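You operate a simulated robot arm through the tools that you are given. There is no shell and no other tool. Be economical: measure what you need, move in short steps, check, and stop when the job is done.

Carry out the task below with a simulated robot arm. There is one attempt and no reset: what you move stays moved.

Task
Put the blue-band bench lens on the lamp certificate. Then switch the magnifier switch on. Then shut the glass door. Then take the module with a blue band and put it on the clear patch by the stage. Then fetch the orange test lamp and stand it on the green mat. Do these in the order given. Set down upright: orange test lamp.

Only the result counts: the job must be done as asked and must still hold three seconds after the hand-in. Knocking over, shifting, dropping, spilling or breaking anything else fails it.

Robot
A 5-joint arm with a two-finger parallel gripper on a trunk, on a base that drives. Base frame: it is fixed to the floor where the robot stands at the start and does not move with it; the origin is under the middle of the robot, x ahead of it, y to its left, z up; the surface under the hand at the start is at about z = 85. Readings come in cm, degrees, newtons and seconds.
It reaches about 113.4 cm from its shoulder. Its first joint turns from -149.0 to 149.0 degrees. Places, roughly: blue-band bench lens (5x5x3 cm) [70, 10, 90]; clear patch by the stage (27x25 cm) [-152, 168, 76]; glass door [100, 230, 100]; green mat (32x20 cm) [-36, 272, 76]; lamp certificate [-200, 50, 75]; magnifier switch [100, -30, 90]; module with a blue band (10x5x3 cm) [-150, 130, 80]; orange test lamp (5x5x13 cm) [-460, 0, 90]. Payload 1.57 kg.
The tool frame sits at the grasp point between the pads (the TCP): z along the fingers, y along the line on which they close. The tips reach 3 cm beyond it. Largest opening 11 cm; finger width 2.4, thickness 1.2; the body of the gripper, 4.8 by 11.2 cm, starts 7.8 cm behind the TCP.
Orientation is that of the tool frame in the base frame, as [roll, pitch, yaw] about the fixed x, y, z axes, in that order (R = Rz(yaw) Ry(pitch) Rx(roll)). With the fingers straight down and closing along the base's y, the tool's x points along the base's -x, its y along +y and its z along -z.

Tools
- The arm moves only by the tool servo_tool. Its argument "commands" is a list that holds one entry, the list of rows, each a list of 7 numbers: the shift along the tool's x, y, z in cm, then the turn, a rotation vector about the tool's x, y, z in degrees, then the finger opening in cm, from 0 to 11. In form: [[[x, y, z, wx, wy, wz, jaw], ...]]. A call has 1 to 20 rows; each row is the pose to reach, as a shift and turn from the pose commanded when the call began, along the tool's axes at that moment. A row lasts 0.2 s, in which the tool goes at most 5 cm and 8.6 degrees; a call with a longer step from one row to the next is refused whole, and so is a gripper value outside its range. Where a pose cannot be reached the arm comes as near as it can. A force on the tool above 40 N (or 10 N above the force at the start of the call, whichever is more), or a blocked arm, ends the call early, and 0.2 s more pass. Each finger travels about 15.3 cm/s and halts on what it meets, pressing with about 43 N; the grip force reading is that of the motor and also rises with nothing between the fingers. The clock runs only during rows and for 0.2 s after the last one: add rows that repeat a pose to give the fingers time. The reply holds the time, the measured pose of the TCP, the force on the tool along the base axes, the opening and the grip force, in the units named above and with some noise, with the torque about the TCP (base axes, N m) and any sound that the robot's microphone picked up.
- Cameras (640 x 400 px; columns grow to the right, rows downward): "scene" is now at [3.3, 13.89, 186.48]; the picture's right is [-0.23, -0.97, 0.00], its down [-0.78, 0.18, -0.60] and it looks along [0.59, -0.14, -0.80] (base axes); focal length 278 px, centre (320, 200). "wrist" rides on the gripper at [7, 1.6, -14.1] in the tool frame; the picture's right is [-0.23, 0.97, 0.00], its down [-0.86, -0.20, -0.48] and it looks along [-0.47, -0.11, 0.88] (tool axes); focal length 222 px, centre (320, 200). There is no depth. A picture from a camera that has moved, and an enlarged one, comes with that camera's place and axes in the base frame and with its lens. The place of the scene camera against the robot may be out by one fixed shift of up to 1.2 cm in any direction.
- get_image(camera): a new picture of that camera. No time passes.
- slide_trunk(by): slides the trunk up (or, below 0, down) by that many cm; the arm and the scene camera ride with it, the base frame stays. It gives what a move gives, with no picture.
- roll_base(legs): drives the robot by 1 to 6 legs, each [ahead, turn to the left] in cm and degrees, along the robot's own axes; the way and the turn of a leg run together, so that a leg with both is an arc; at most 150 cm and 180 degrees a leg. The arm and the cameras ride along, it lands a little off, and it stops where it bumps. It gives what a move gives.
- head_to(pan, tilt): turns the head with the scene camera to pan (to the left, within 155 degrees either way) and tilt (down, from -29 to 69), counted from straight ahead of the robot. It gives what a move gives.
- zoom(camera, box): a new picture of the part [left, top, right, bottom] of that camera's present view, enlarged. No time passes.
- job_done(): hands the job in; it is judged then, once.

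Work in short steps. Places have to be worked out from the pictures, the camera data and where the tool is seen: move nearer, look again, correct. Check each grasp and each placing, and mend what went wrong. You have 165 turns and 112 pictures in all, those below and enlarged ones among them. Open the gripper and draw the arm clear of the work before you hand the job in, unless the task says otherwise; then end with one line.

The tools are called as name(argument=value, ...) on one line, values as JSON. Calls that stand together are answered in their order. servo_tool: Moves the arm, as the interface text tells. Its arguments: {"type":"object","properties":{"commands":{"type":"array","items":{"type":"array","items":{"type":"array","items":{"type":"number"}}}}},"required":["commands"]} The other tools are called the same way: slide_trunk (by) slides the trunk up or down; roll_base (legs) drives the base; head_to (pan, tilt) turns the head that bears the scene camera; get_image (camera) takes a picture; zoom (camera, box) takes an enlarged picture of a part of a camera's view; job_done () hands the job in.

At the start:

```text
time_s: 0.0
tool_pos: [67.4, -11.05, 115.41]
tcp_rot: [180.0, 0.0, 179.1]
ft_force: [0.3, 0.0, 0.1]
wrist_torque: [0.0, 0.0, 0.01]
opening: 11.0
grasp_force: 0.0
trunk travel left (down, up): [-88.6, 8.4]
robot x, y, heading: [-0.11, -1.38, 0.2]
head pan, tilt: [-13.2, 52.8]
```

scene: 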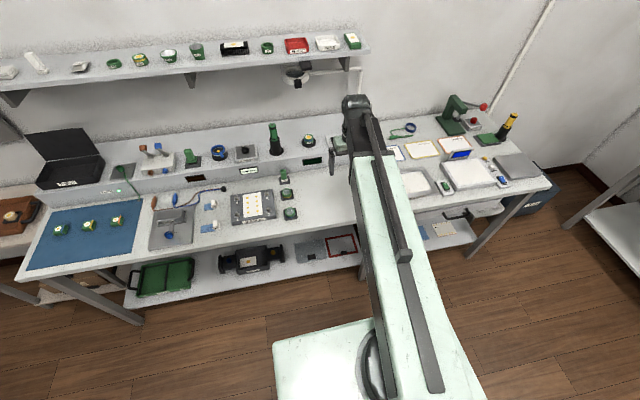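
wrist: 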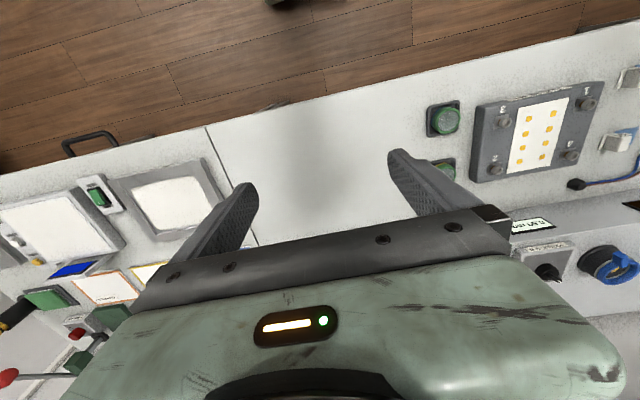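

I start by zooming on the areas around the lens and the switch in the scene picture.

zoom(camera="scene", box=[140, 110, 350, 250])

zoom(camera="scene", box=[370, 80, 560, 220])

```text
2.86 times, centred on (245, 180) of scene
camera zoom: at [3.3, 13.89, 186.48], right [-0.23, -0.97, 0.0], down [-0.78, 0.18, -0.6], along [0.59, -0.14, -0.8], focal length 795 px, centre (534, 257)
```

zoom: 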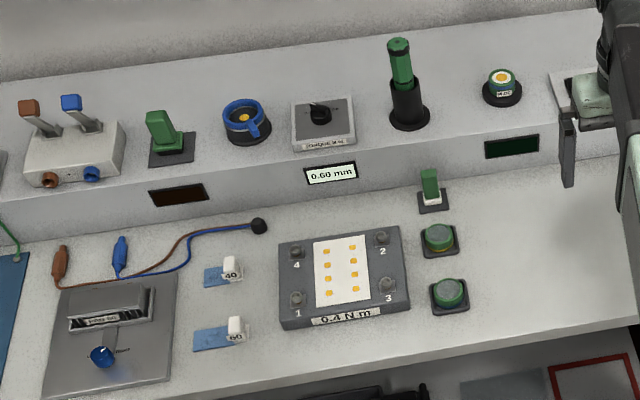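

```text
2.86 times, centred on (465, 150) of scene
camera zoom: at [3.3, 13.89, 186.48], right [-0.23, -0.97, 0.0], down [-0.78, 0.18, -0.6], along [0.59, -0.14, -0.8], focal length 795 px, centre (-94, 343)
```

zoom: 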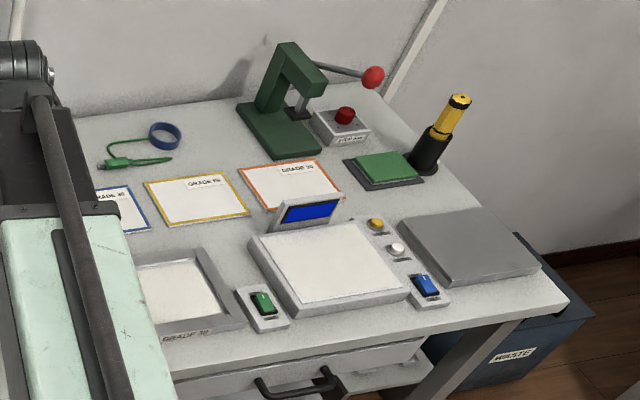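

The arm hides the middle of the bench. I turn the head around to survey first.

head_to(pan=60, tilt=35)

get_image(camera="scene")

head_to(pan=125, tilt=30)

get_image(camera="scene")

head_to(pan=-150, tilt=25)

get_image(camera="scene")

```text
time_s: 1.4
tool_pos: [67.25, -11.16, 115.25]
tcp_rot: [180.0, 0.0, 179.1]
ft_force: [-1.2, -0.5, -0.1]
wrist_torque: [0.01, 0.0, -0.01]
opening: 10.99
grasp_force: 0.0
trunk travel left (down, up): [-88.6, 8.4]
robot x, y, heading: [-0.08, -0.4, 0.2]
head pan, tilt: [60.0, 35.0]
```

```text
107 pictures are left
camera scene: at [0.46, 23.2, 189.03], right [0.87, -0.5, 0.0], down [-0.29, -0.5, -0.82], along [0.41, 0.71, -0.57], focal length 278 px, centre (320, 200)
```

scene: 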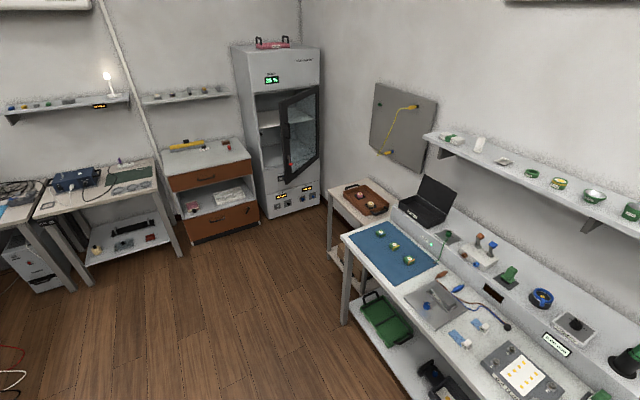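

```text
time_s: 2.8
tool_pos: [67.27, -11.11, 115.36]
tcp_rot: [179.9, 0.0, 179.1]
ft_force: [0.3, 0.6, 0.6]
wrist_torque: [-0.03, 0.0, 0.01]
opening: 11.01
grasp_force: 0.1
trunk travel left (down, up): [-88.6, 8.4]
robot x, y, heading: [-0.32, -0.93, 0.1]
head pan, tilt: [125.0, 30.0]
```

```text
106 pictures are left
camera scene: at [-9.13, 22.98, 189.81], right [0.82, 0.57, 0.0], down [0.29, -0.41, -0.87], along [-0.5, 0.71, -0.5], focal length 278 px, centre (320, 200)
```

scene: 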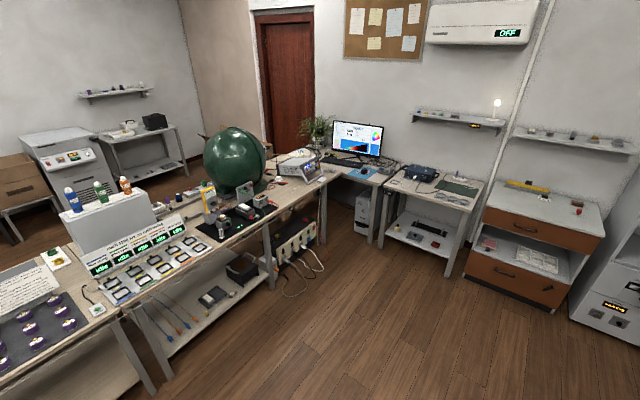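

```text
time_s: 6.6
tool_pos: [67.4, -11.08, 115.27]
tcp_rot: [-180.0, 0.0, 179.1]
ft_force: [-1.0, 0.8, 0.7]
wrist_torque: [0.0, -0.02, 0.01]
opening: 11.0
grasp_force: 0.0
trunk travel left (down, up): [-88.6, 8.4]
robot x, y, heading: [-0.07, -1.1, 0.3]
head pan, tilt: [-150.0, 25.0]
```

```text
105 pictures are left
camera scene: at [-11.91, 10.96, 190.61], right [-0.5, 0.87, 0.0], down [0.37, 0.21, -0.91], along [-0.78, -0.45, -0.42], focal length 278 px, centre (320, 200)
```

scene: 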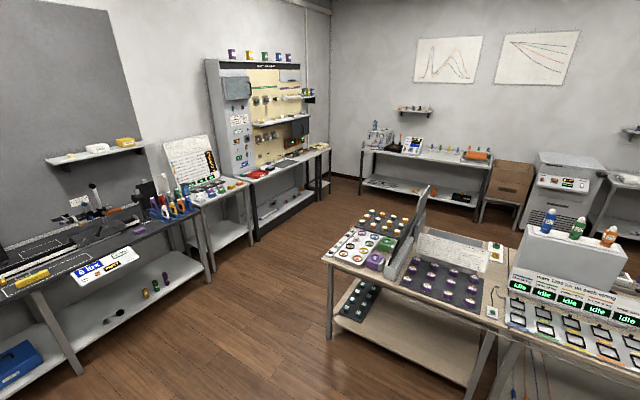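

The green discs near (290,195)/(290,212) might be candidates; I look from the start angle enlarged.

head_to(pan=5, tilt=50)

zoom(camera="wrist", box=[400, 50, 640, 290])

get_image(camera="scene")

```text
time_s: 9.0
tool_pos: [67.33, -11.13, 115.37]
tcp_rot: [-179.9, 0.0, 179.2]
ft_force: [0.5, 0.6, 0.0]
wrist_torque: [0.02, -0.03, 0.02]
opening: 11.01
grasp_force: 0.0
trunk travel left (down, up): [-88.6, 8.4]
robot x, y, heading: [0.25, -0.59, -0.2]
head pan, tilt: [5.0, 50.0]
```

```text
1.67 times, centred on (520, 170) of wrist
camera zoom: at [60.42, -9.4, 129.47], right [0.24, 0.97, 0.0], down [0.85, -0.21, 0.48], along [0.46, -0.12, -0.88], focal length 370 px, centre (-13, 250)
```

zoom: 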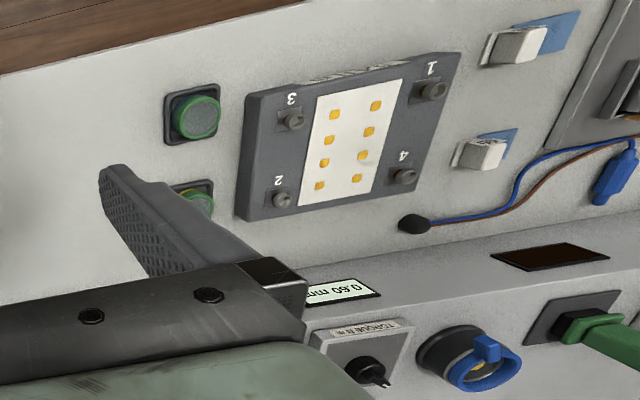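

```text
103 pictures are left
camera scene: at [3.73, 16.25, 186.86], right [0.09, -1.0, 0.0], down [-0.76, -0.07, -0.64], along [0.64, 0.06, -0.77], focal length 278 px, centre (320, 200)
```

scene: 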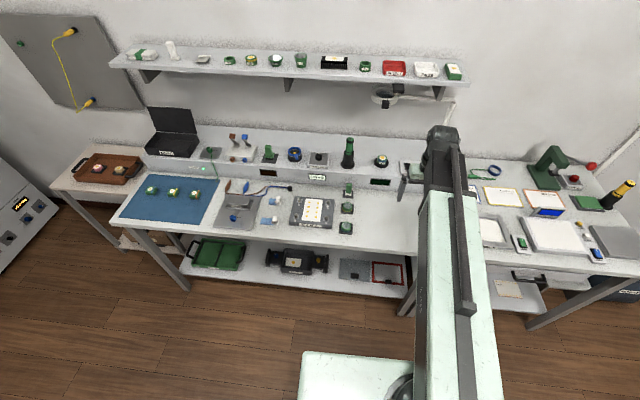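

I zoom the scene camera on the green discs and the blue mat items.

zoom(camera="scene", box=[310, 170, 390, 240])

zoom(camera="scene", box=[120, 130, 240, 230])

zoom(camera="scene", box=[190, 35, 470, 110])

```text
5.71 times, centred on (350, 205) of scene
camera zoom: at [3.73, 16.25, 186.86], right [0.09, -1.0, 0.0], down [-0.76, -0.07, -0.64], along [0.64, 0.06, -0.77], focal length 1589 px, centre (149, 171)
```

zoom: 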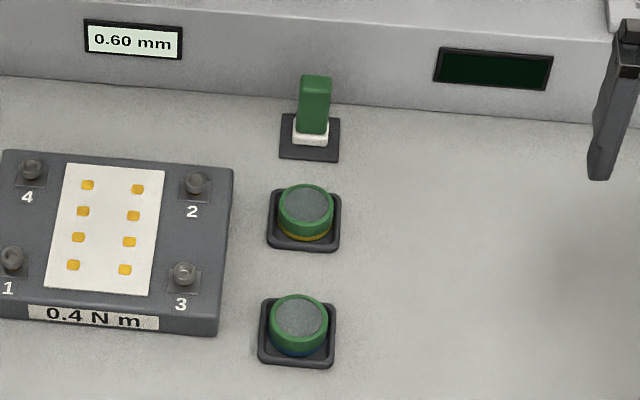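

```text
4.00 times, centred on (180, 180) of scene
camera zoom: at [3.73, 16.25, 186.86], right [0.09, -1.0, 0.0], down [-0.76, -0.07, -0.64], along [0.64, 0.06, -0.77], focal length 1112 px, centre (880, 280)
```

zoom: 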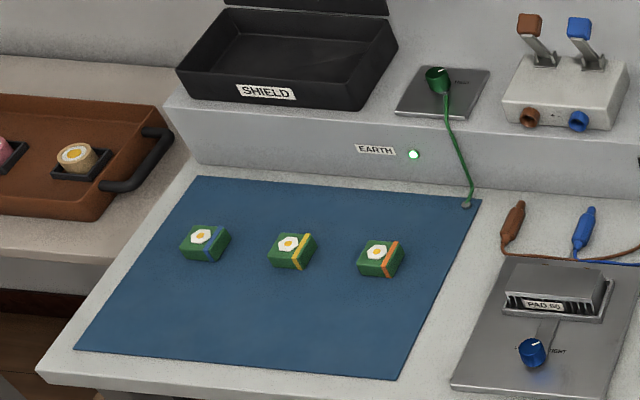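

```text
2.29 times, centred on (330, 72) of scene
camera zoom: at [3.73, 16.25, 186.86], right [0.09, -1.0, 0.0], down [-0.76, -0.07, -0.64], along [0.64, 0.06, -0.77], focal length 636 px, centre (297, 491)
```

zoom: 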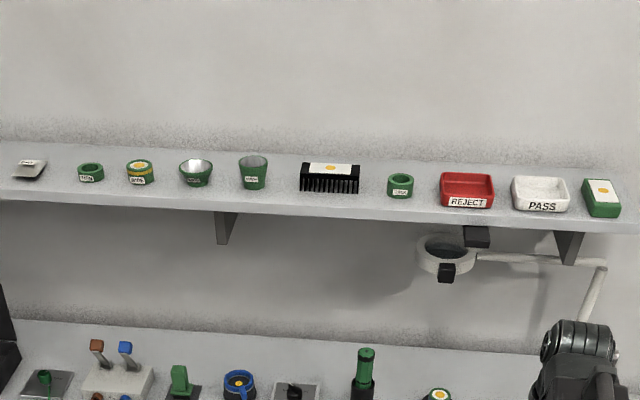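

The front disc has the blue band, at about (72, 11.4) with its top near z 89. I move the hand above it at z≈105 with the opening at 7.5 and look.

servo_tool(commands=[[[-1, 4.5, 0, 0, 0, 0, 10], [-2, 9, 0, 0, 0, 0, 9], [-3, 13.5, 0, 0, 0, 0, 8], [-4, 18, 0, 0, 0, 0, 7.5], [-4.2, 22.5, 0, 0, 0, 0, 7.5], [-4.2, 22.5, 5, 0, 0, 0, 7.5], [-4.2, 22.5, 10, 0, 0, 0, 7.5], [-4.2, 22.5, 10, 0, 0, 0, 7.5]]])

get_image(camera="wrist")

get_image(camera="scene")

```text
time_s: 10.8
tool_pos: [71.85, 11.17, 115.24]
tcp_rot: [179.9, 0.0, 179.1]
ft_force: [0.0, 0.1, -1.0]
wrist_torque: [0.0, 0.0, -0.01]
opening: 7.49
grasp_force: 0.0
out of reach, approached as far as the arm can: row 3, 6, 7, 8
trunk travel left (down, up): [-88.6, 8.4]
robot x, y, heading: [0.04, -1.04, 0.1]
head pan, tilt: [5.0, 50.0]
```

```text
99 pictures are left
camera wrist: at [64.99, 12.94, 129.47], right [0.24, 0.97, 0.0], down [0.85, -0.21, 0.48], along [0.46, -0.12, -0.88], focal length 222 px, centre (320, 200)
```

wrist: 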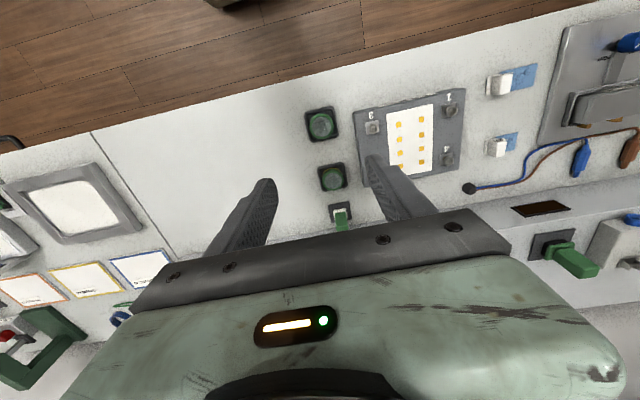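

```text
98 pictures are left
camera scene: at [3.73, 16.28, 186.85], right [0.09, -1.0, 0.0], down [-0.76, -0.07, -0.64], along [0.64, 0.06, -0.77], focal length 278 px, centre (320, 200)
```

scene: 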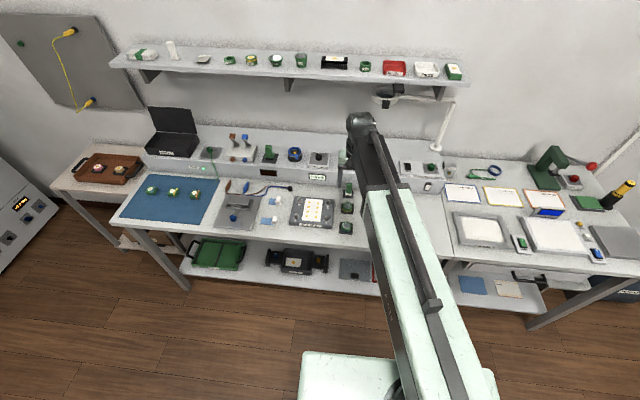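

The lens is at about (71.7, 11.0), right under the hand. The arm cannot go lower here, so I lower with the trunk, while zooming in on the now visible switch area.

zoom(camera="scene", box=[370, 80, 510, 200])

slide_trunk(by=-17)

get_image(camera="wrist")

```text
3.33 times, centred on (440, 140) of scene
camera zoom: at [3.73, 16.28, 186.85], right [0.09, -1.0, 0.0], down [-0.76, -0.07, -0.64], along [0.64, 0.06, -0.77], focal length 927 px, centre (-80, 400)
```

zoom: 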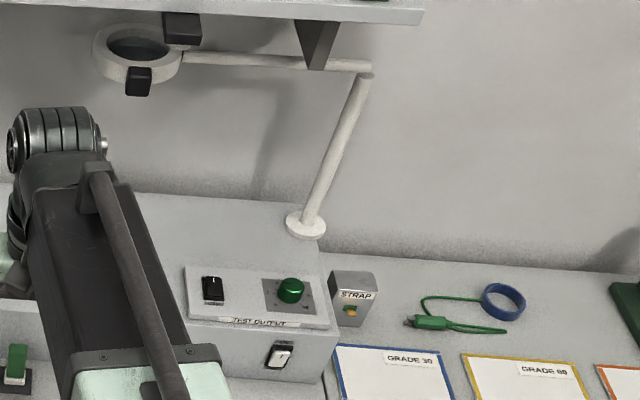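

```text
time_s: 12.7
tool_pos: [71.83, 11.23, 98.32]
tcp_rot: [-180.0, 0.0, 179.1]
ft_force: [-0.3, -0.2, -0.1]
wrist_torque: [0.0, -0.01, -0.01]
opening: 7.49
grasp_force: 0.0
trunk travel left (down, up): [-71.6, 25.4]
robot x, y, heading: [0.15, -1.17, -0.1]
head pan, tilt: [5.0, 50.0]
```

```text
96 pictures are left
camera wrist: at [64.98, 12.91, 112.48], right [0.24, 0.97, 0.0], down [0.85, -0.21, 0.48], along [0.46, -0.12, -0.88], focal length 222 px, centre (320, 200)
```

wrist: 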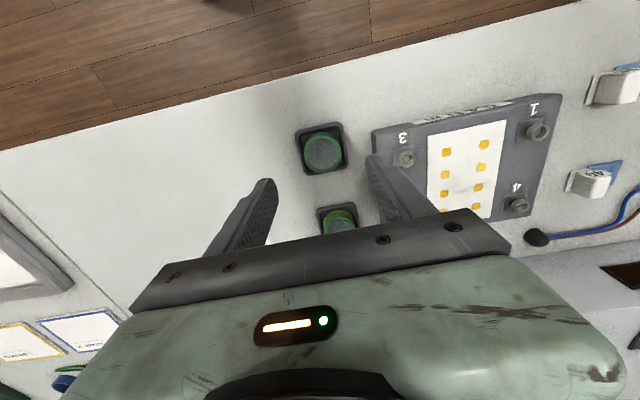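

Lens again reads about (71.6, 11.3), centred between fingers. I go down 8.6 with the trunk and look.

slide_trunk(by=-8.6)

get_image(camera="wrist")

```text
time_s: 13.9
tool_pos: [71.81, 11.18, 89.65]
tcp_rot: [179.9, 0.0, 179.1]
ft_force: [-0.5, -0.3, 0.5]
wrist_torque: [-0.01, -0.01, 0.02]
opening: 7.51
grasp_force: 0.0
trunk travel left (down, up): [-63.0, 34.0]
robot x, y, heading: [-0.28, -0.97, 0.1]
head pan, tilt: [5.0, 50.0]
```

```text
95 pictures are left
camera wrist: at [64.98, 12.91, 103.88], right [0.24, 0.97, 0.0], down [0.85, -0.21, 0.48], along [0.46, -0.12, -0.88], focal length 222 px, centre (320, 200)
```

wrist: 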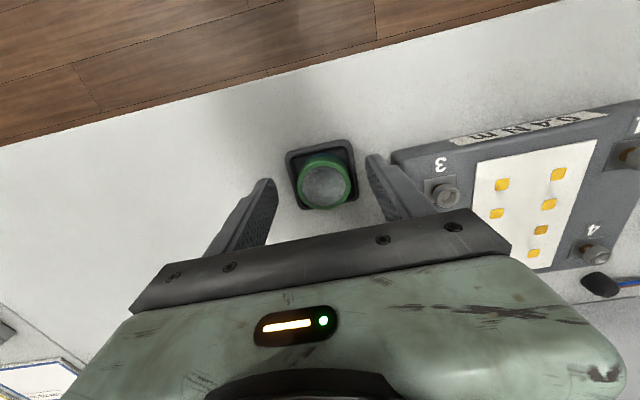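

Centred. Close the fingers here (tips at z 86.6, above the pad rim).

servo_tool(commands=[[[0, 0, 0, 0, 0, 0, 6], [0, 0, 0, 0, 0, 0, 5], [0, 0, 0, 0, 0, 0, 4.2], [0, 0, 0, 0, 0, 0, 4], [0, 0, 0, 0, 0, 0, 4]]])

```text
time_s: 15.2
tool_pos: [71.82, 11.21, 89.7]
tcp_rot: [180.0, -0.1, 179.1]
ft_force: [-0.5, -0.3, -0.4]
wrist_torque: [-0.01, -0.01, 0.02]
opening: 4.11
grasp_force: 43.0
trunk travel left (down, up): [-63.0, 34.0]
robot x, y, heading: [-0.09, -1.27, 0.3]
head pan, tilt: [5.0, 50.0]
```

It holds something 4.1 cm wide. Lift with the trunk and look.

slide_trunk(by=20)

get_image(camera="wrist")

get_image(camera="scene")

```text
time_s: 17.3
tool_pos: [71.88, 11.22, 109.74]
tcp_rot: [-179.9, 0.1, 179.2]
ft_force: [0.3, -0.2, -0.7]
wrist_torque: [-0.01, -0.01, -0.03]
opening: 4.11
grasp_force: 43.2
trunk travel left (down, up): [-83.0, 14.0]
robot x, y, heading: [-0.3, -0.91, -0.0]
head pan, tilt: [5.0, 50.0]
```

```text
94 pictures are left
camera wrist: at [65.0, 12.92, 123.87], right [0.24, 0.97, 0.0], down [0.85, -0.21, 0.48], along [0.46, -0.12, -0.88], focal length 222 px, centre (320, 200)
```

wrist: 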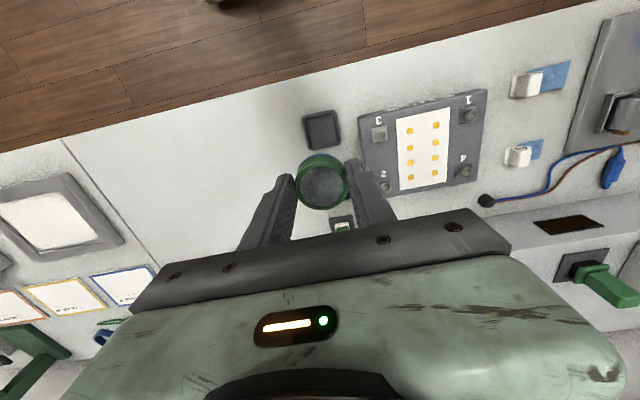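

```text
93 pictures are left
camera scene: at [3.74, 16.26, 181.25], right [0.09, -1.0, 0.0], down [-0.76, -0.07, -0.64], along [0.64, 0.06, -0.77], focal length 278 px, centre (320, 200)
```

scene: 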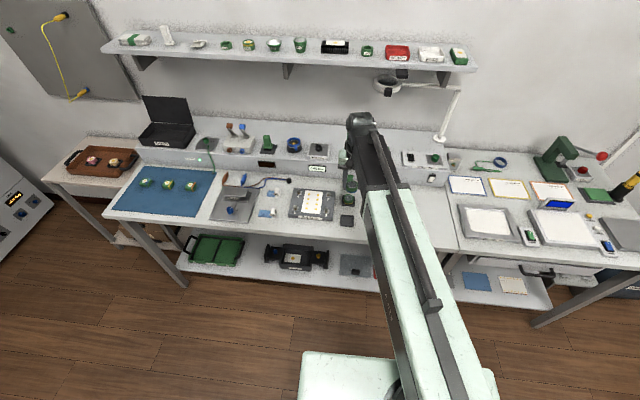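

Lens is held. Now turn the head to look at the certificate place behind.

head_to(pan=155, tilt=35)

get_image(camera="scene")

```text
time_s: 19.7
tool_pos: [71.79, 11.19, 109.72]
tcp_rot: [180.0, 0.0, 179.0]
ft_force: [-0.1, -0.1, -0.2]
wrist_torque: [0.0, -0.02, -0.03]
opening: 4.1
grasp_force: 42.8
trunk travel left (down, up): [-83.0, 14.0]
robot x, y, heading: [-0.08, -1.04, 0.1]
head pan, tilt: [154.7, 35.0]
```

```text
92 pictures are left
camera scene: at [-11.9, 19.34, 183.43], right [0.43, 0.9, 0.0], down [0.52, -0.24, -0.82], along [-0.74, 0.35, -0.57], focal length 278 px, centre (320, 200)
```

scene: 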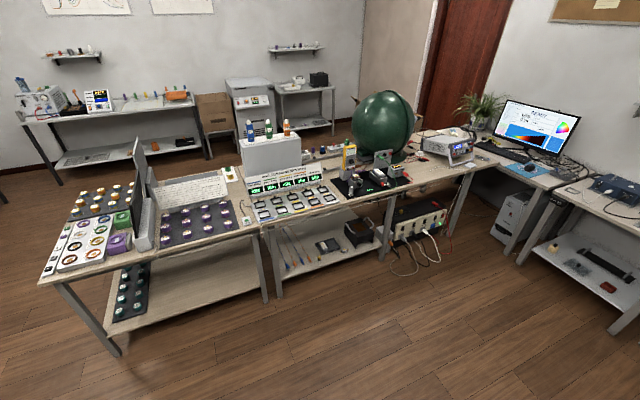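

zoom(camera="scene", box=[190, 110, 350, 230])

zoom(camera="scene", box=[310, 110, 480, 230])

```text
3.33 times, centred on (270, 170) of scene
camera zoom: at [-11.9, 19.34, 183.43], right [0.43, 0.9, 0.0], down [0.52, -0.24, -0.82], along [-0.74, 0.35, -0.57], focal length 927 px, centre (487, 300)
```

zoom: 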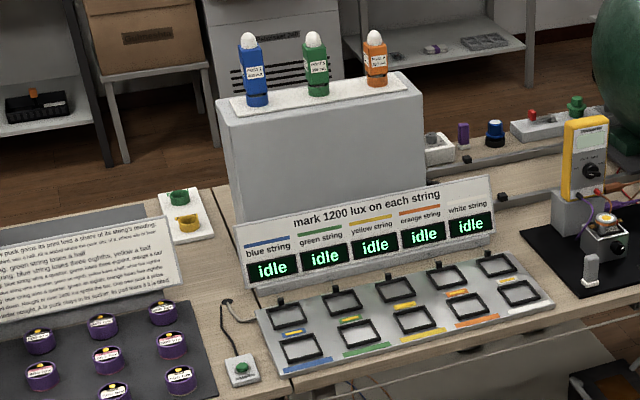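

```text
3.33 times, centred on (395, 170) of scene
camera zoom: at [-11.9, 19.34, 183.43], right [0.43, 0.9, 0.0], down [0.52, -0.24, -0.82], along [-0.74, 0.35, -0.57], focal length 927 px, centre (70, 300)
```

zoom: 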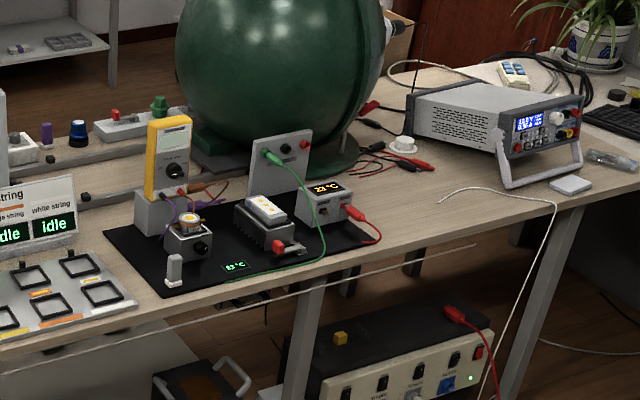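

The certificate isn't visible from here (possibly behind the tall grey box or elsewhere on that table). I drive back from the bench and turn toward the back table to look.

roll_base(legs=[[-50, 0], [0, 90], [35, 0], [0, 90]])

head_to(pan=0, tilt=35)

get_image(camera="scene")

```text
time_s: 32.1
tool_pos: [-122.29, 21.33, 109.79]
tcp_rot: [-180.0, 0.0, -1.0]
ft_force: [0.2, 0.3, -0.1]
wrist_torque: [-0.01, 0.01, -0.04]
opening: 4.16
grasp_force: 43.0
trunk travel left (down, up): [-83.0, 14.0]
robot x, y, heading: [-50.57, 35.82, 179.5]
head pan, tilt: [154.7, 35.0]
```

```text
time_s: 34.5
tool_pos: [-122.3, 21.42, 109.59]
tcp_rot: [180.0, 0.0, -0.9]
ft_force: [-0.9, -0.3, -0.5]
wrist_torque: [-0.01, 0.0, 0.0]
opening: 4.08
grasp_force: 42.8
trunk travel left (down, up): [-83.0, 14.0]
robot x, y, heading: [-50.56, 35.58, 179.5]
head pan, tilt: [0.0, 35.0]
```

```text
89 pictures are left
camera scene: at [-54.41, 18.42, 183.43], right [0.01, 1.0, 0.0], down [0.57, 0.0, -0.82], along [-0.82, 0.01, -0.57], focal length 278 px, centre (320, 200)
```

scene: 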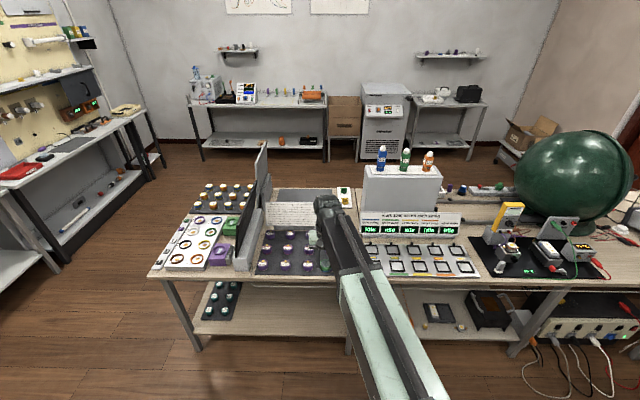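

zoom(camera="scene", box=[310, 140, 490, 260])

```text
3.33 times, centred on (400, 200) of scene
camera zoom: at [-54.41, 18.42, 183.43], right [0.01, 1.0, 0.0], down [0.57, 0.0, -0.82], along [-0.82, 0.01, -0.57], focal length 927 px, centre (53, 200)
```

zoom: 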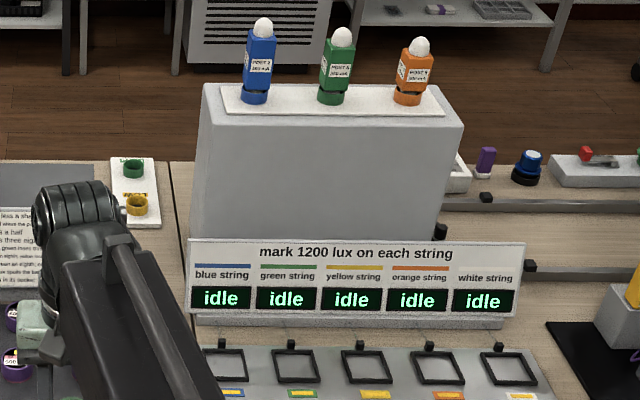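

zoom(camera="scene", box=[140, 140, 350, 290])

```text
2.67 times, centred on (245, 215) of scene
camera zoom: at [-54.41, 18.42, 183.43], right [0.01, 1.0, 0.0], down [0.57, 0.0, -0.82], along [-0.82, 0.01, -0.57], focal length 742 px, centre (520, 160)
```

zoom: 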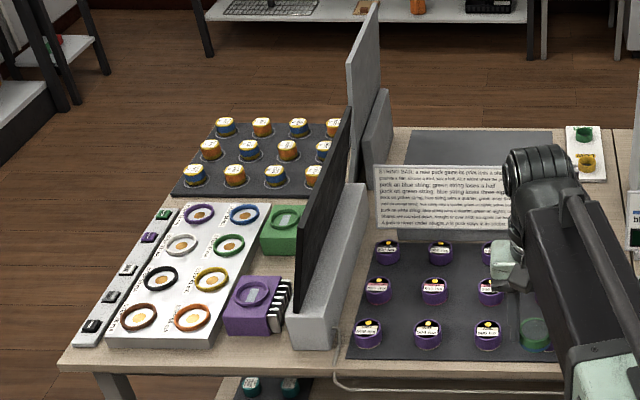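

I raise the trunk fully and drive closer to see the table from above.

slide_trunk(by=14)

roll_base(legs=[[45, 0]])

head_to(pan=-15, tilt=50)

get_image(camera="scene")

get_image(camera="wrist")

```text
time_s: 36.2
tool_pos: [-122.41, 21.38, 123.84]
tcp_rot: [180.0, 0.0, -0.9]
ft_force: [0.0, 0.0, -1.2]
wrist_torque: [0.01, 0.01, -0.01]
opening: 4.1
grasp_force: 43.1
trunk travel left (down, up): [-97.0, 0.0]
robot x, y, heading: [-50.78, 35.79, 179.7]
head pan, tilt: [0.0, 35.0]
```

```text
time_s: 38.9
tool_pos: [-167.23, 21.89, 123.55]
tcp_rot: [-180.0, 0.0, -1.0]
ft_force: [0.0, 0.7, -0.6]
wrist_torque: [0.01, -0.04, 0.0]
opening: 4.22
grasp_force: 17.2
trunk travel left (down, up): [-97.0, 0.0]
robot x, y, heading: [-95.29, 36.36, 179.6]
head pan, tilt: [0.0, 35.0]
```

```text
time_s: 39.7
tool_pos: [-167.13, 21.78, 123.79]
tcp_rot: [-180.0, 0.1, -0.9]
ft_force: [-0.1, -1.1, -0.5]
wrist_torque: [-0.02, -0.04, 0.0]
opening: 4.14
grasp_force: 42.7
trunk travel left (down, up): [-97.0, 0.0]
robot x, y, heading: [-94.93, 36.24, 179.6]
head pan, tilt: [-15.0, 50.0]
```

```text
86 pictures are left
camera scene: at [-97.81, 20.75, 195.26], right [0.27, 0.96, 0.0], down [0.74, -0.2, -0.64], along [-0.62, 0.17, -0.77], focal length 278 px, centre (320, 200)
```

scene: 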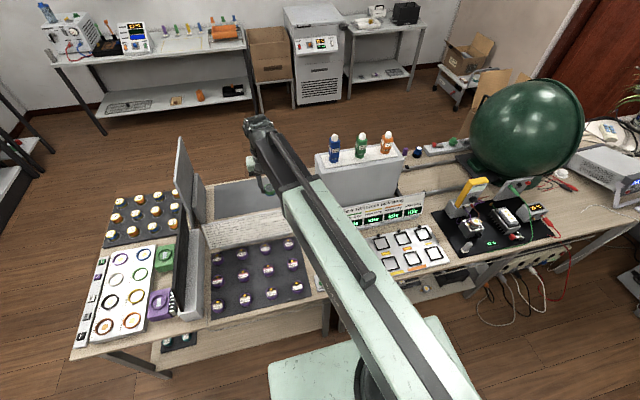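

```text
85 pictures are left
camera wrist: at [-160.09, 19.99, 137.87], right [-0.24, -0.97, 0.0], down [-0.85, 0.21, 0.48], along [-0.46, 0.12, -0.88], focal length 222 px, centre (320, 200)
```

wrist: 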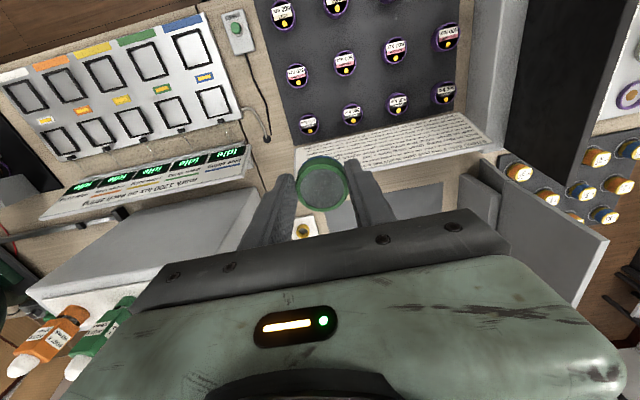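

The tall grey box (top z≈113) hides the spot (-200,50) behind it, so I should approach from the table's far side. First I pull the arm in to make turning safer.

servo_tool(commands=[[[5, 0, 0, 0, 0, 0, 4], [10, 0, 0, 0, 0, 0, 4], [15, 0, 0, 0, 0, 0, 4], [20, 0, 0, 0, 0, 0, 4], [20, 0, 0, 0, 0, 0, 4]]])

roll_base(legs=[[-35, 0], [0, 90], [148, 0]])

head_to(pan=-60, tilt=35)

get_image(camera="scene")

```text
time_s: 40.9
tool_pos: [-150.24, 20.76, 123.64]
tcp_rot: [180.0, 0.0, -1.1]
ft_force: [-0.2, -0.2, -0.8]
wrist_torque: [0.02, 0.01, -0.02]
opening: 4.22
grasp_force: 7.8
out of reach, approached as far as the arm can: row 4, 5
trunk travel left (down, up): [-97.0, 0.0]
robot x, y, heading: [-95.01, 36.24, 179.8]
head pan, tilt: [-15.0, 50.0]
```

```text
time_s: 54.1
tool_pos: [-39.97, -169.48, 123.78]
tcp_rot: [-179.9, -0.1, 90.6]
ft_force: [1.0, -0.3, -0.2]
wrist_torque: [0.01, 0.0, -0.01]
opening: 4.08
grasp_force: 43.0
trunk travel left (down, up): [-97.0, 0.0]
robot x, y, heading: [-56.58, -114.61, -88.7]
head pan, tilt: [-15.0, 50.0]
```

```text
time_s: 55.2
tool_pos: [-39.83, -169.36, 123.59]
tcp_rot: [-179.9, -0.1, 90.6]
ft_force: [0.3, 0.7, 0.3]
wrist_torque: [-0.02, 0.01, -0.02]
opening: 4.09
grasp_force: 42.8
trunk travel left (down, up): [-97.0, 0.0]
robot x, y, heading: [-56.57, -114.96, -88.6]
head pan, tilt: [-60.0, 35.0]
```

```text
84 pictures are left
camera scene: at [-46.89, -114.92, 197.43], right [-0.52, 0.85, 0.0], down [0.49, 0.3, -0.82], along [-0.7, -0.43, -0.57], focal length 278 px, centre (320, 200)
```

scene: 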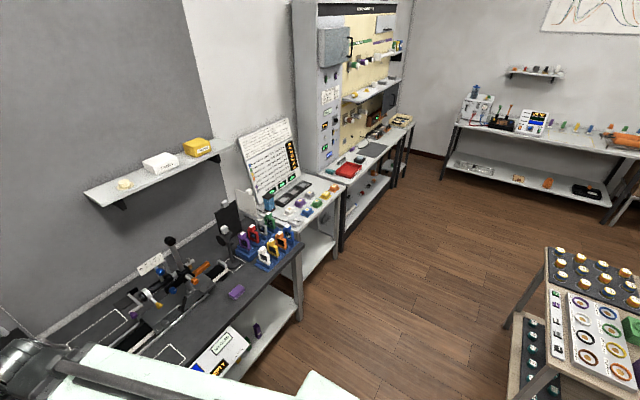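

Clear path. Turn right to face -x, drive along the aisle past the table, turn along its far side.

roll_base(legs=[[0, -91], [120, 0], [120, 0], [0, -90], [80, 0]])

head_to(pan=-45, tilt=35)

get_image(camera="scene")

```text
time_s: 78.5
tool_pos: [-315.55, 18.34, 123.67]
tcp_rot: [-180.0, -0.2, -89.9]
ft_force: [-0.6, -1.1, 0.5]
wrist_torque: [-0.01, -0.02, -0.02]
opening: 4.19
grasp_force: 42.9
trunk travel left (down, up): [-97.0, 0.0]
robot x, y, heading: [-298.68, -36.08, 91.6]
head pan, tilt: [-60.0, 35.0]
```

```text
time_s: 79.3
tool_pos: [-315.5, 18.39, 123.8]
tcp_rot: [-179.9, -0.1, -89.8]
ft_force: [0.0, 0.1, -0.3]
wrist_torque: [0.04, 0.02, 0.01]
opening: 4.19
grasp_force: 42.8
trunk travel left (down, up): [-97.0, 0.0]
robot x, y, heading: [-298.29, -36.46, 91.5]
head pan, tilt: [-45.0, 35.0]
```

```text
83 pictures are left
camera scene: at [-308.88, -35.31, 197.43], right [0.72, -0.69, 0.0], down [-0.4, -0.41, -0.82], along [0.57, 0.59, -0.57], focal length 278 px, centre (320, 200)
```

scene: 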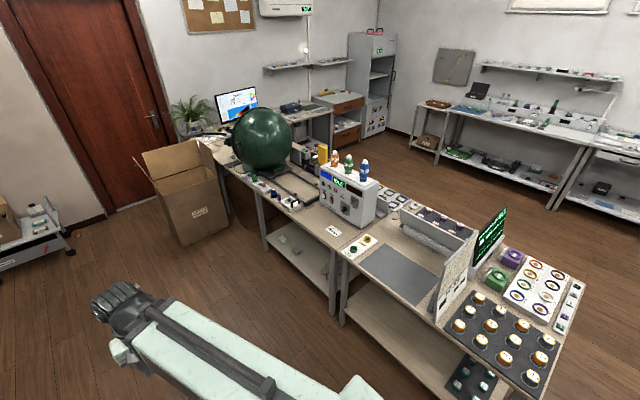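

A small sheet is behind the grey box at (330,230). Zoom to read it.

zoom(camera="scene", box=[290, 150, 410, 270])

```text
3.33 times, centred on (350, 210) of scene
camera zoom: at [-308.88, -35.31, 197.43], right [0.72, -0.69, 0.0], down [-0.4, -0.41, -0.82], along [0.57, 0.59, -0.57], focal length 927 px, centre (220, 167)
```

zoom: 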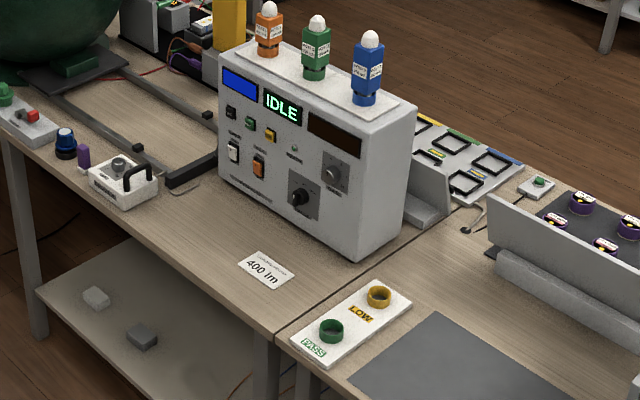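

The "400 lm" card is the certificate, near (-205, 57). I drive alongside and turn to face it from this side.

roll_base(legs=[[84, 0], [0, -91.5]])

head_to(pan=0, tilt=40)

get_image(camera="scene")

get_image(camera="wrist")

```text
time_s: 87.7
tool_pos: [-243.92, 62.35, 123.63]
tcp_rot: [-179.9, -0.5, 176.8]
ft_force: [-0.5, 0.4, -0.8]
wrist_torque: [-0.05, 0.01, 0.0]
opening: 4.2
grasp_force: 43.1
trunk travel left (down, up): [-97.0, 0.0]
robot x, y, heading: [-299.92, 50.41, -1.5]
head pan, tilt: [-45.0, 35.0]
```

```text
time_s: 88.8
tool_pos: [-244.09, 62.38, 123.7]
tcp_rot: [-179.8, -0.5, 176.8]
ft_force: [-0.3, 0.2, -1.1]
wrist_torque: [0.01, -0.01, 0.01]
opening: 4.19
grasp_force: 43.4
trunk travel left (down, up): [-97.0, 0.0]
robot x, y, heading: [-299.77, 50.15, -1.4]
head pan, tilt: [0.0, 40.0]
```

```text
81 pictures are left
camera scene: at [-294.74, 66.83, 196.67], right [-0.03, -1.0, 0.0], down [-0.64, 0.02, -0.77], along [0.77, -0.02, -0.64], focal length 278 px, centre (320, 200)
```

scene: 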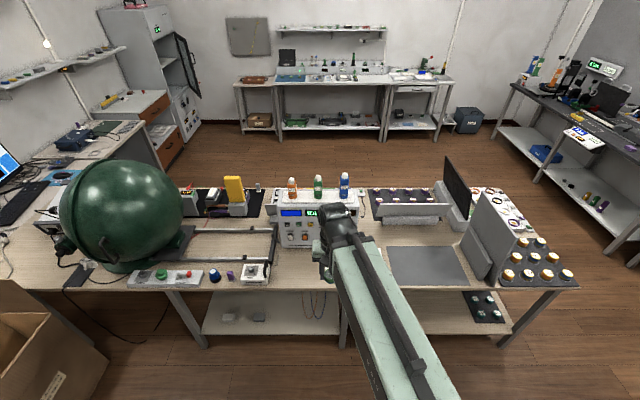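

```text
80 pictures are left
camera wrist: at [-250.67, 64.39, 137.92], right [0.28, 0.96, 0.0], down [0.85, -0.25, 0.47], along [0.45, -0.14, -0.88], focal length 222 px, centre (320, 200)
```

wrist: 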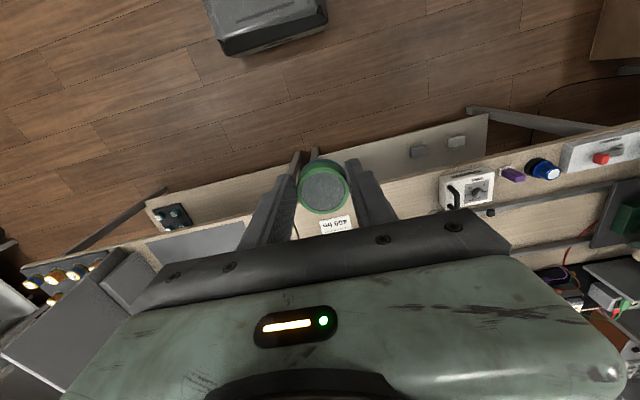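

The card is at about (-208, 57). Base front extends ~31 cm, so driving 22 ahead is safe; then I view again.

roll_base(legs=[[22, 1.5]])

get_image(camera="wrist")

```text
time_s: 90.5
tool_pos: [-221.67, 63.49, 123.71]
tcp_rot: [-179.8, -0.5, 178.4]
ft_force: [0.5, 0.5, -0.1]
wrist_torque: [0.01, 0.03, 0.04]
opening: 4.2
grasp_force: 43.2
trunk travel left (down, up): [-97.0, 0.0]
robot x, y, heading: [-277.05, 49.65, 0.4]
head pan, tilt: [0.0, 40.0]
```

```text
79 pictures are left
camera wrist: at [-228.47, 65.42, 137.89], right [0.25, 0.97, 0.0], down [0.85, -0.22, 0.47], along [0.45, -0.12, -0.88], focal length 222 px, centre (320, 200)
```

wrist: 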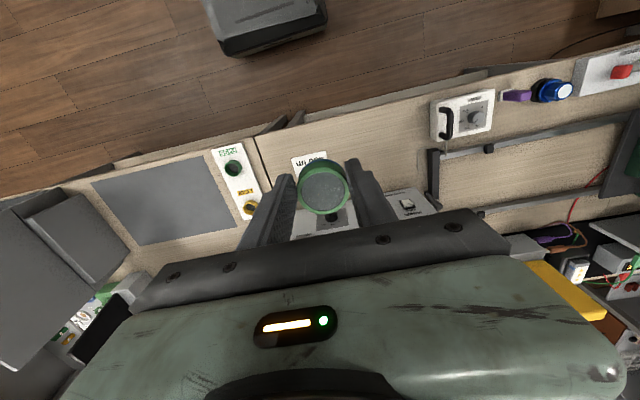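

zoom(camera="wrist", box=[260, 120, 380, 220])

```text
4.00 times, centred on (320, 170) of wrist
camera zoom: at [-228.47, 65.42, 137.89], right [0.25, 0.97, 0.0], down [0.85, -0.22, 0.47], along [0.45, -0.12, -0.88], focal length 888 px, centre (320, 320)
```

zoom: 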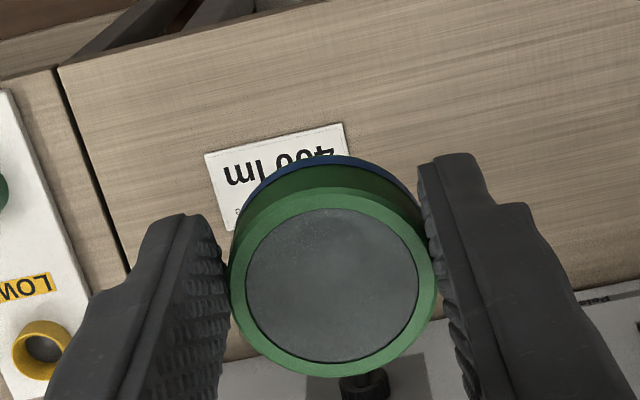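

Card centre is about (-208, 57.2). Move the hand over it at this height, then check.

servo_tool(commands=[[[-4.5, -2, 0, 0, 0, 0, 4], [-9, -4, 0, 0, 0, 0, 4], [-13.6, -5.9, 0, 0, 0, 0, 4], [-13.6, -5.9, 0, 0, 0, 0, 4]]])

slide_trunk(by=-28)

get_image(camera="wrist")

get_image(camera="scene")

```text
time_s: 91.5
tool_pos: [-208.45, 57.28, 123.69]
tcp_rot: [-179.8, -0.4, 178.5]
ft_force: [0.0, 0.3, -0.5]
wrist_torque: [0.0, 0.02, 0.01]
opening: 4.2
grasp_force: 42.9
trunk travel left (down, up): [-97.0, 0.0]
robot x, y, heading: [-277.15, 50.01, 0.5]
head pan, tilt: [0.0, 40.0]
```

```text
time_s: 94.4
tool_pos: [-208.44, 57.42, 95.79]
tcp_rot: [-179.8, -0.6, 178.3]
ft_force: [-0.2, 0.5, -0.6]
wrist_torque: [-0.02, -0.01, -0.01]
opening: 4.24
grasp_force: 42.9
trunk travel left (down, up): [-69.0, 28.0]
robot x, y, heading: [-277.56, 49.75, 0.4]
head pan, tilt: [0.0, 40.0]
```

```text
77 pictures are left
camera wrist: at [-215.08, 59.19, 109.93], right [0.25, 0.97, 0.0], down [0.85, -0.22, 0.47], along [0.46, -0.12, -0.88], focal length 222 px, centre (320, 200)
```

wrist: 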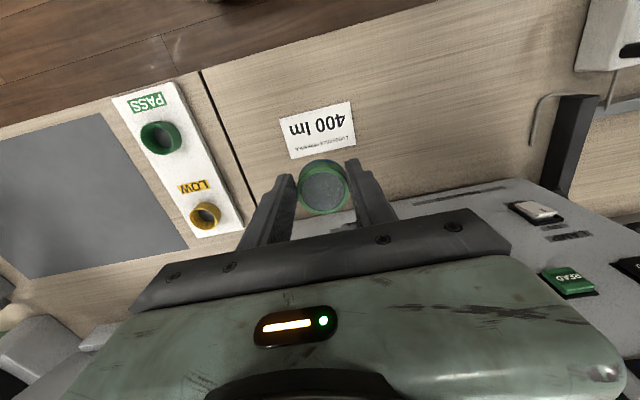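

```text
76 pictures are left
camera scene: at [-272.79, 66.41, 168.68], right [0.01, -1.0, 0.0], down [-0.64, 0.0, -0.77], along [0.77, 0.0, -0.64], focal length 278 px, centre (320, 200)
```

scene: 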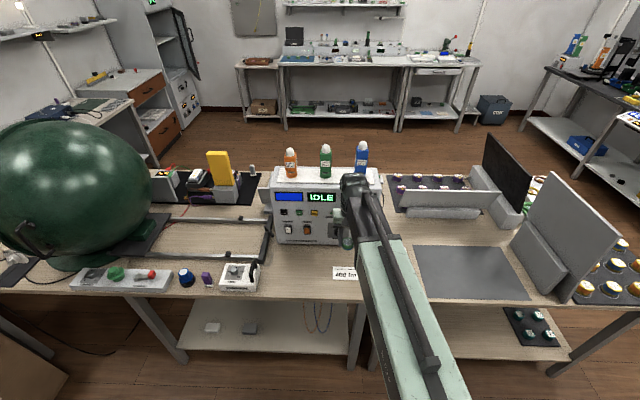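

Card centre computes to (-208.5, 57.4), right under the lens. Lower 14 and check.

slide_trunk(by=-14.5)

get_image(camera="wrist")

```text
time_s: 96.1
tool_pos: [-208.5, 57.35, 81.3]
tcp_rot: [-179.9, -0.5, 178.4]
ft_force: [2.9, 0.1, 28.6]
wrist_torque: [0.01, -0.41, 0.03]
opening: 4.18
grasp_force: 42.9
trunk travel left (down, up): [-54.5, 42.5]
robot x, y, heading: [-277.07, 49.84, 0.2]
head pan, tilt: [0.0, 40.0]
```

```text
75 pictures are left
camera wrist: at [-215.22, 59.18, 95.57], right [0.25, 0.97, 0.0], down [0.85, -0.22, 0.47], along [0.46, -0.12, -0.88], focal length 222 px, centre (320, 200)
```

wrist: 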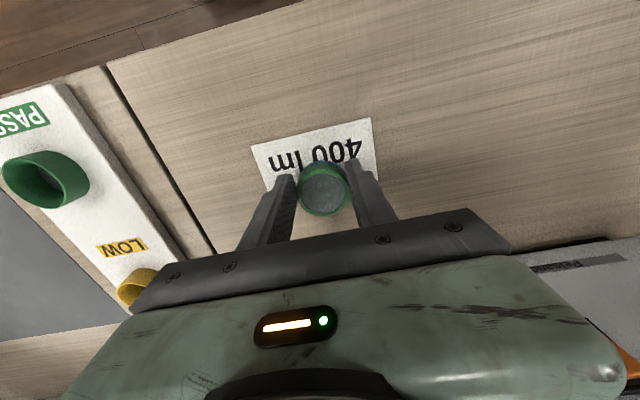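

There is contact: 28 N upward, centred under the TCP, so the lens sits on the card. Open the fingers modestly and look.

servo_tool(commands=[[[0, 0, 0, 0, 0, 0, 4.6], [0, 0, 0, 0, 0, 0, 5.2], [0, 0, 0, 0, 0, 0, 6], [0, 0, 0, 0, 0, 0, 6.5], [0, 0, 0, 0, 0, 0, 6.5]]])

slide_trunk(by=12)

get_image(camera="wrist")

```text
time_s: 97.3
tool_pos: [-208.37, 57.27, 81.19]
tcp_rot: [-179.7, -0.5, 178.4]
ft_force: [0.1, -0.1, 0.6]
wrist_torque: [-0.03, -0.01, 0.0]
opening: 6.49
grasp_force: 0.1
trunk travel left (down, up): [-54.5, 42.5]
robot x, y, heading: [-277.44, 49.39, 0.5]
head pan, tilt: [0.0, 40.0]
```

```text
time_s: 98.8
tool_pos: [-208.35, 57.46, 93.16]
tcp_rot: [-179.9, -0.5, 178.4]
ft_force: [0.4, 0.0, -0.4]
wrist_torque: [-0.02, 0.02, -0.02]
opening: 6.48
grasp_force: 0.0
trunk travel left (down, up): [-66.5, 30.5]
robot x, y, heading: [-277.16, 49.67, 0.4]
head pan, tilt: [0.0, 40.0]
```

```text
74 pictures are left
camera wrist: at [-215.07, 59.2, 107.42], right [0.25, 0.97, 0.0], down [0.85, -0.22, 0.47], along [0.46, -0.12, -0.88], focal length 222 px, centre (320, 200)
```

wrist: 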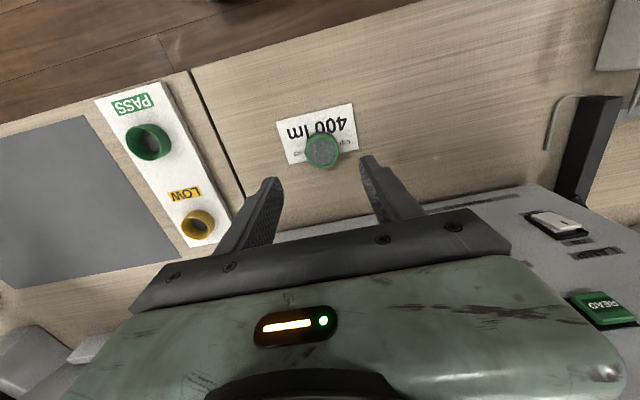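

zoom(camera="wrist", box=[260, 90, 380, 190])

```text
4.00 times, centred on (320, 140) of wrist
camera zoom: at [-215.07, 59.2, 107.42], right [0.25, 0.97, 0.0], down [0.85, -0.22, 0.47], along [0.46, -0.12, -0.88], focal length 888 px, centre (320, 440)
```

zoom: 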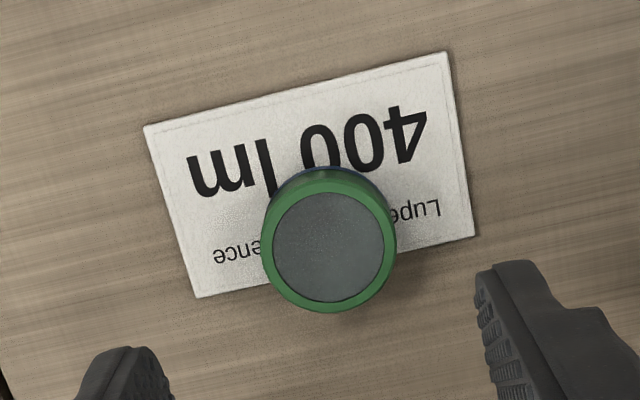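

The lens overhangs the far card edge by about half a cm. I regrip it deeper and shift it ~1.4 cm toward the card's centre.

servo_tool(commands=[[[-0.8, 0.2, 0, 0, 0, 0, 6.8], [-0.8, 0.2, 0, 0, 0, 0, 6.8]]])

slide_trunk(by=-13.4)

servo_tool(commands=[[[0, 0, 0, 0, 0, 0, 5.5], [0, 0, 0, 0, 0, 0, 4.5], [0, 0, 0, 0, 0, 0, 3.9], [0, 0, 0, 0, 0, 0, 3.9]]])

```text
time_s: 99.4
tool_pos: [-207.62, 57.53, 93.18]
tcp_rot: [-179.8, -0.5, 178.4]
ft_force: [0.8, -0.1, -0.1]
wrist_torque: [0.03, -0.04, 0.02]
opening: 6.8
grasp_force: 0.0
trunk travel left (down, up): [-66.5, 30.5]
robot x, y, heading: [-277.27, 50.03, 0.2]
head pan, tilt: [0.0, 40.0]
```

```text
time_s: 100.9
tool_pos: [-207.56, 57.51, 80.2]
tcp_rot: [-179.8, -0.1, 178.5]
ft_force: [-1.4, 0.6, 35.4]
wrist_torque: [0.22, 0.1, 0.01]
opening: 6.81
grasp_force: 0.1
trunk travel left (down, up): [-53.3, 43.7]
robot x, y, heading: [-277.67, 49.89, 0.4]
head pan, tilt: [0.0, 40.0]
stopped: the force on the tool passed its limit at 61 N (the readings are from after the stop); the commanded pose is now the measured one
```

```text
time_s: 101.6
tool_pos: [-207.59, 57.63, 80.19]
tcp_rot: [-179.9, 0.0, 178.4]
ft_force: [0.7, 0.7, 44.8]
wrist_torque: [0.18, 0.06, 0.03]
opening: 5.96
grasp_force: 11.7
trunk travel left (down, up): [-53.3, 43.7]
robot x, y, heading: [-277.56, 49.71, 0.4]
head pan, tilt: [0.0, 40.0]
stopped in row 3: the force on the tool passed its limit at 48 N (the readings are from after the stop); the commanded pose is now the measured one
```

Fingertips touched the table (so it is at z≈77.2). Raise half a centimetre and then close.

slide_trunk(by=0.7)

servo_tool(commands=[[[0, 0, 0, 0, 0, 0, 5], [0, 0, 0, 0, 0, 0, 4.2], [0, 0, 0, 0, 0, 0, 3.9], [0, 0, 0, 0, 0, 0, 3.9]]])

get_image(camera="wrist")

```text
time_s: 102.2
tool_pos: [-207.3, 57.61, 80.61]
tcp_rot: [-179.9, -0.1, 178.4]
ft_force: [0.3, 0.3, -0.4]
wrist_torque: [0.0, 0.02, 0.02]
opening: 4.22
grasp_force: 43.5
trunk travel left (down, up): [-54.0, 43.0]
robot x, y, heading: [-277.27, 49.94, 0.2]
head pan, tilt: [0.0, 40.0]
```

```text
time_s: 103.2
tool_pos: [-207.35, 57.6, 80.75]
tcp_rot: [-179.9, 0.0, 178.4]
ft_force: [0.1, -0.9, 0.0]
wrist_torque: [0.0, 0.0, -0.01]
opening: 4.2
grasp_force: 43.0
trunk travel left (down, up): [-54.0, 43.0]
robot x, y, heading: [-277.27, 49.79, 0.3]
head pan, tilt: [0.0, 40.0]
```

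```text
72 pictures are left
camera wrist: at [-214.15, 59.39, 94.87], right [0.25, 0.97, 0.0], down [0.85, -0.22, 0.48], along [0.46, -0.12, -0.88], focal length 222 px, centre (320, 200)
```

wrist: 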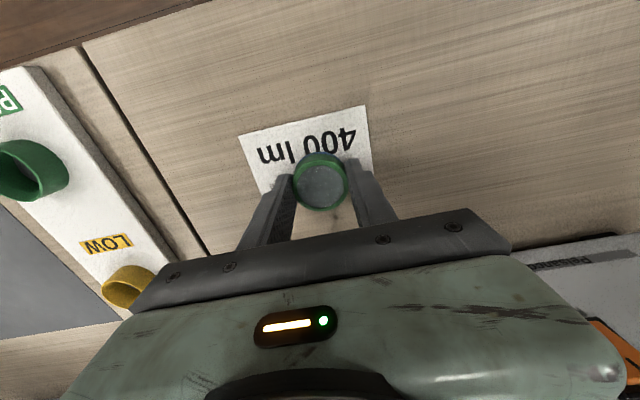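

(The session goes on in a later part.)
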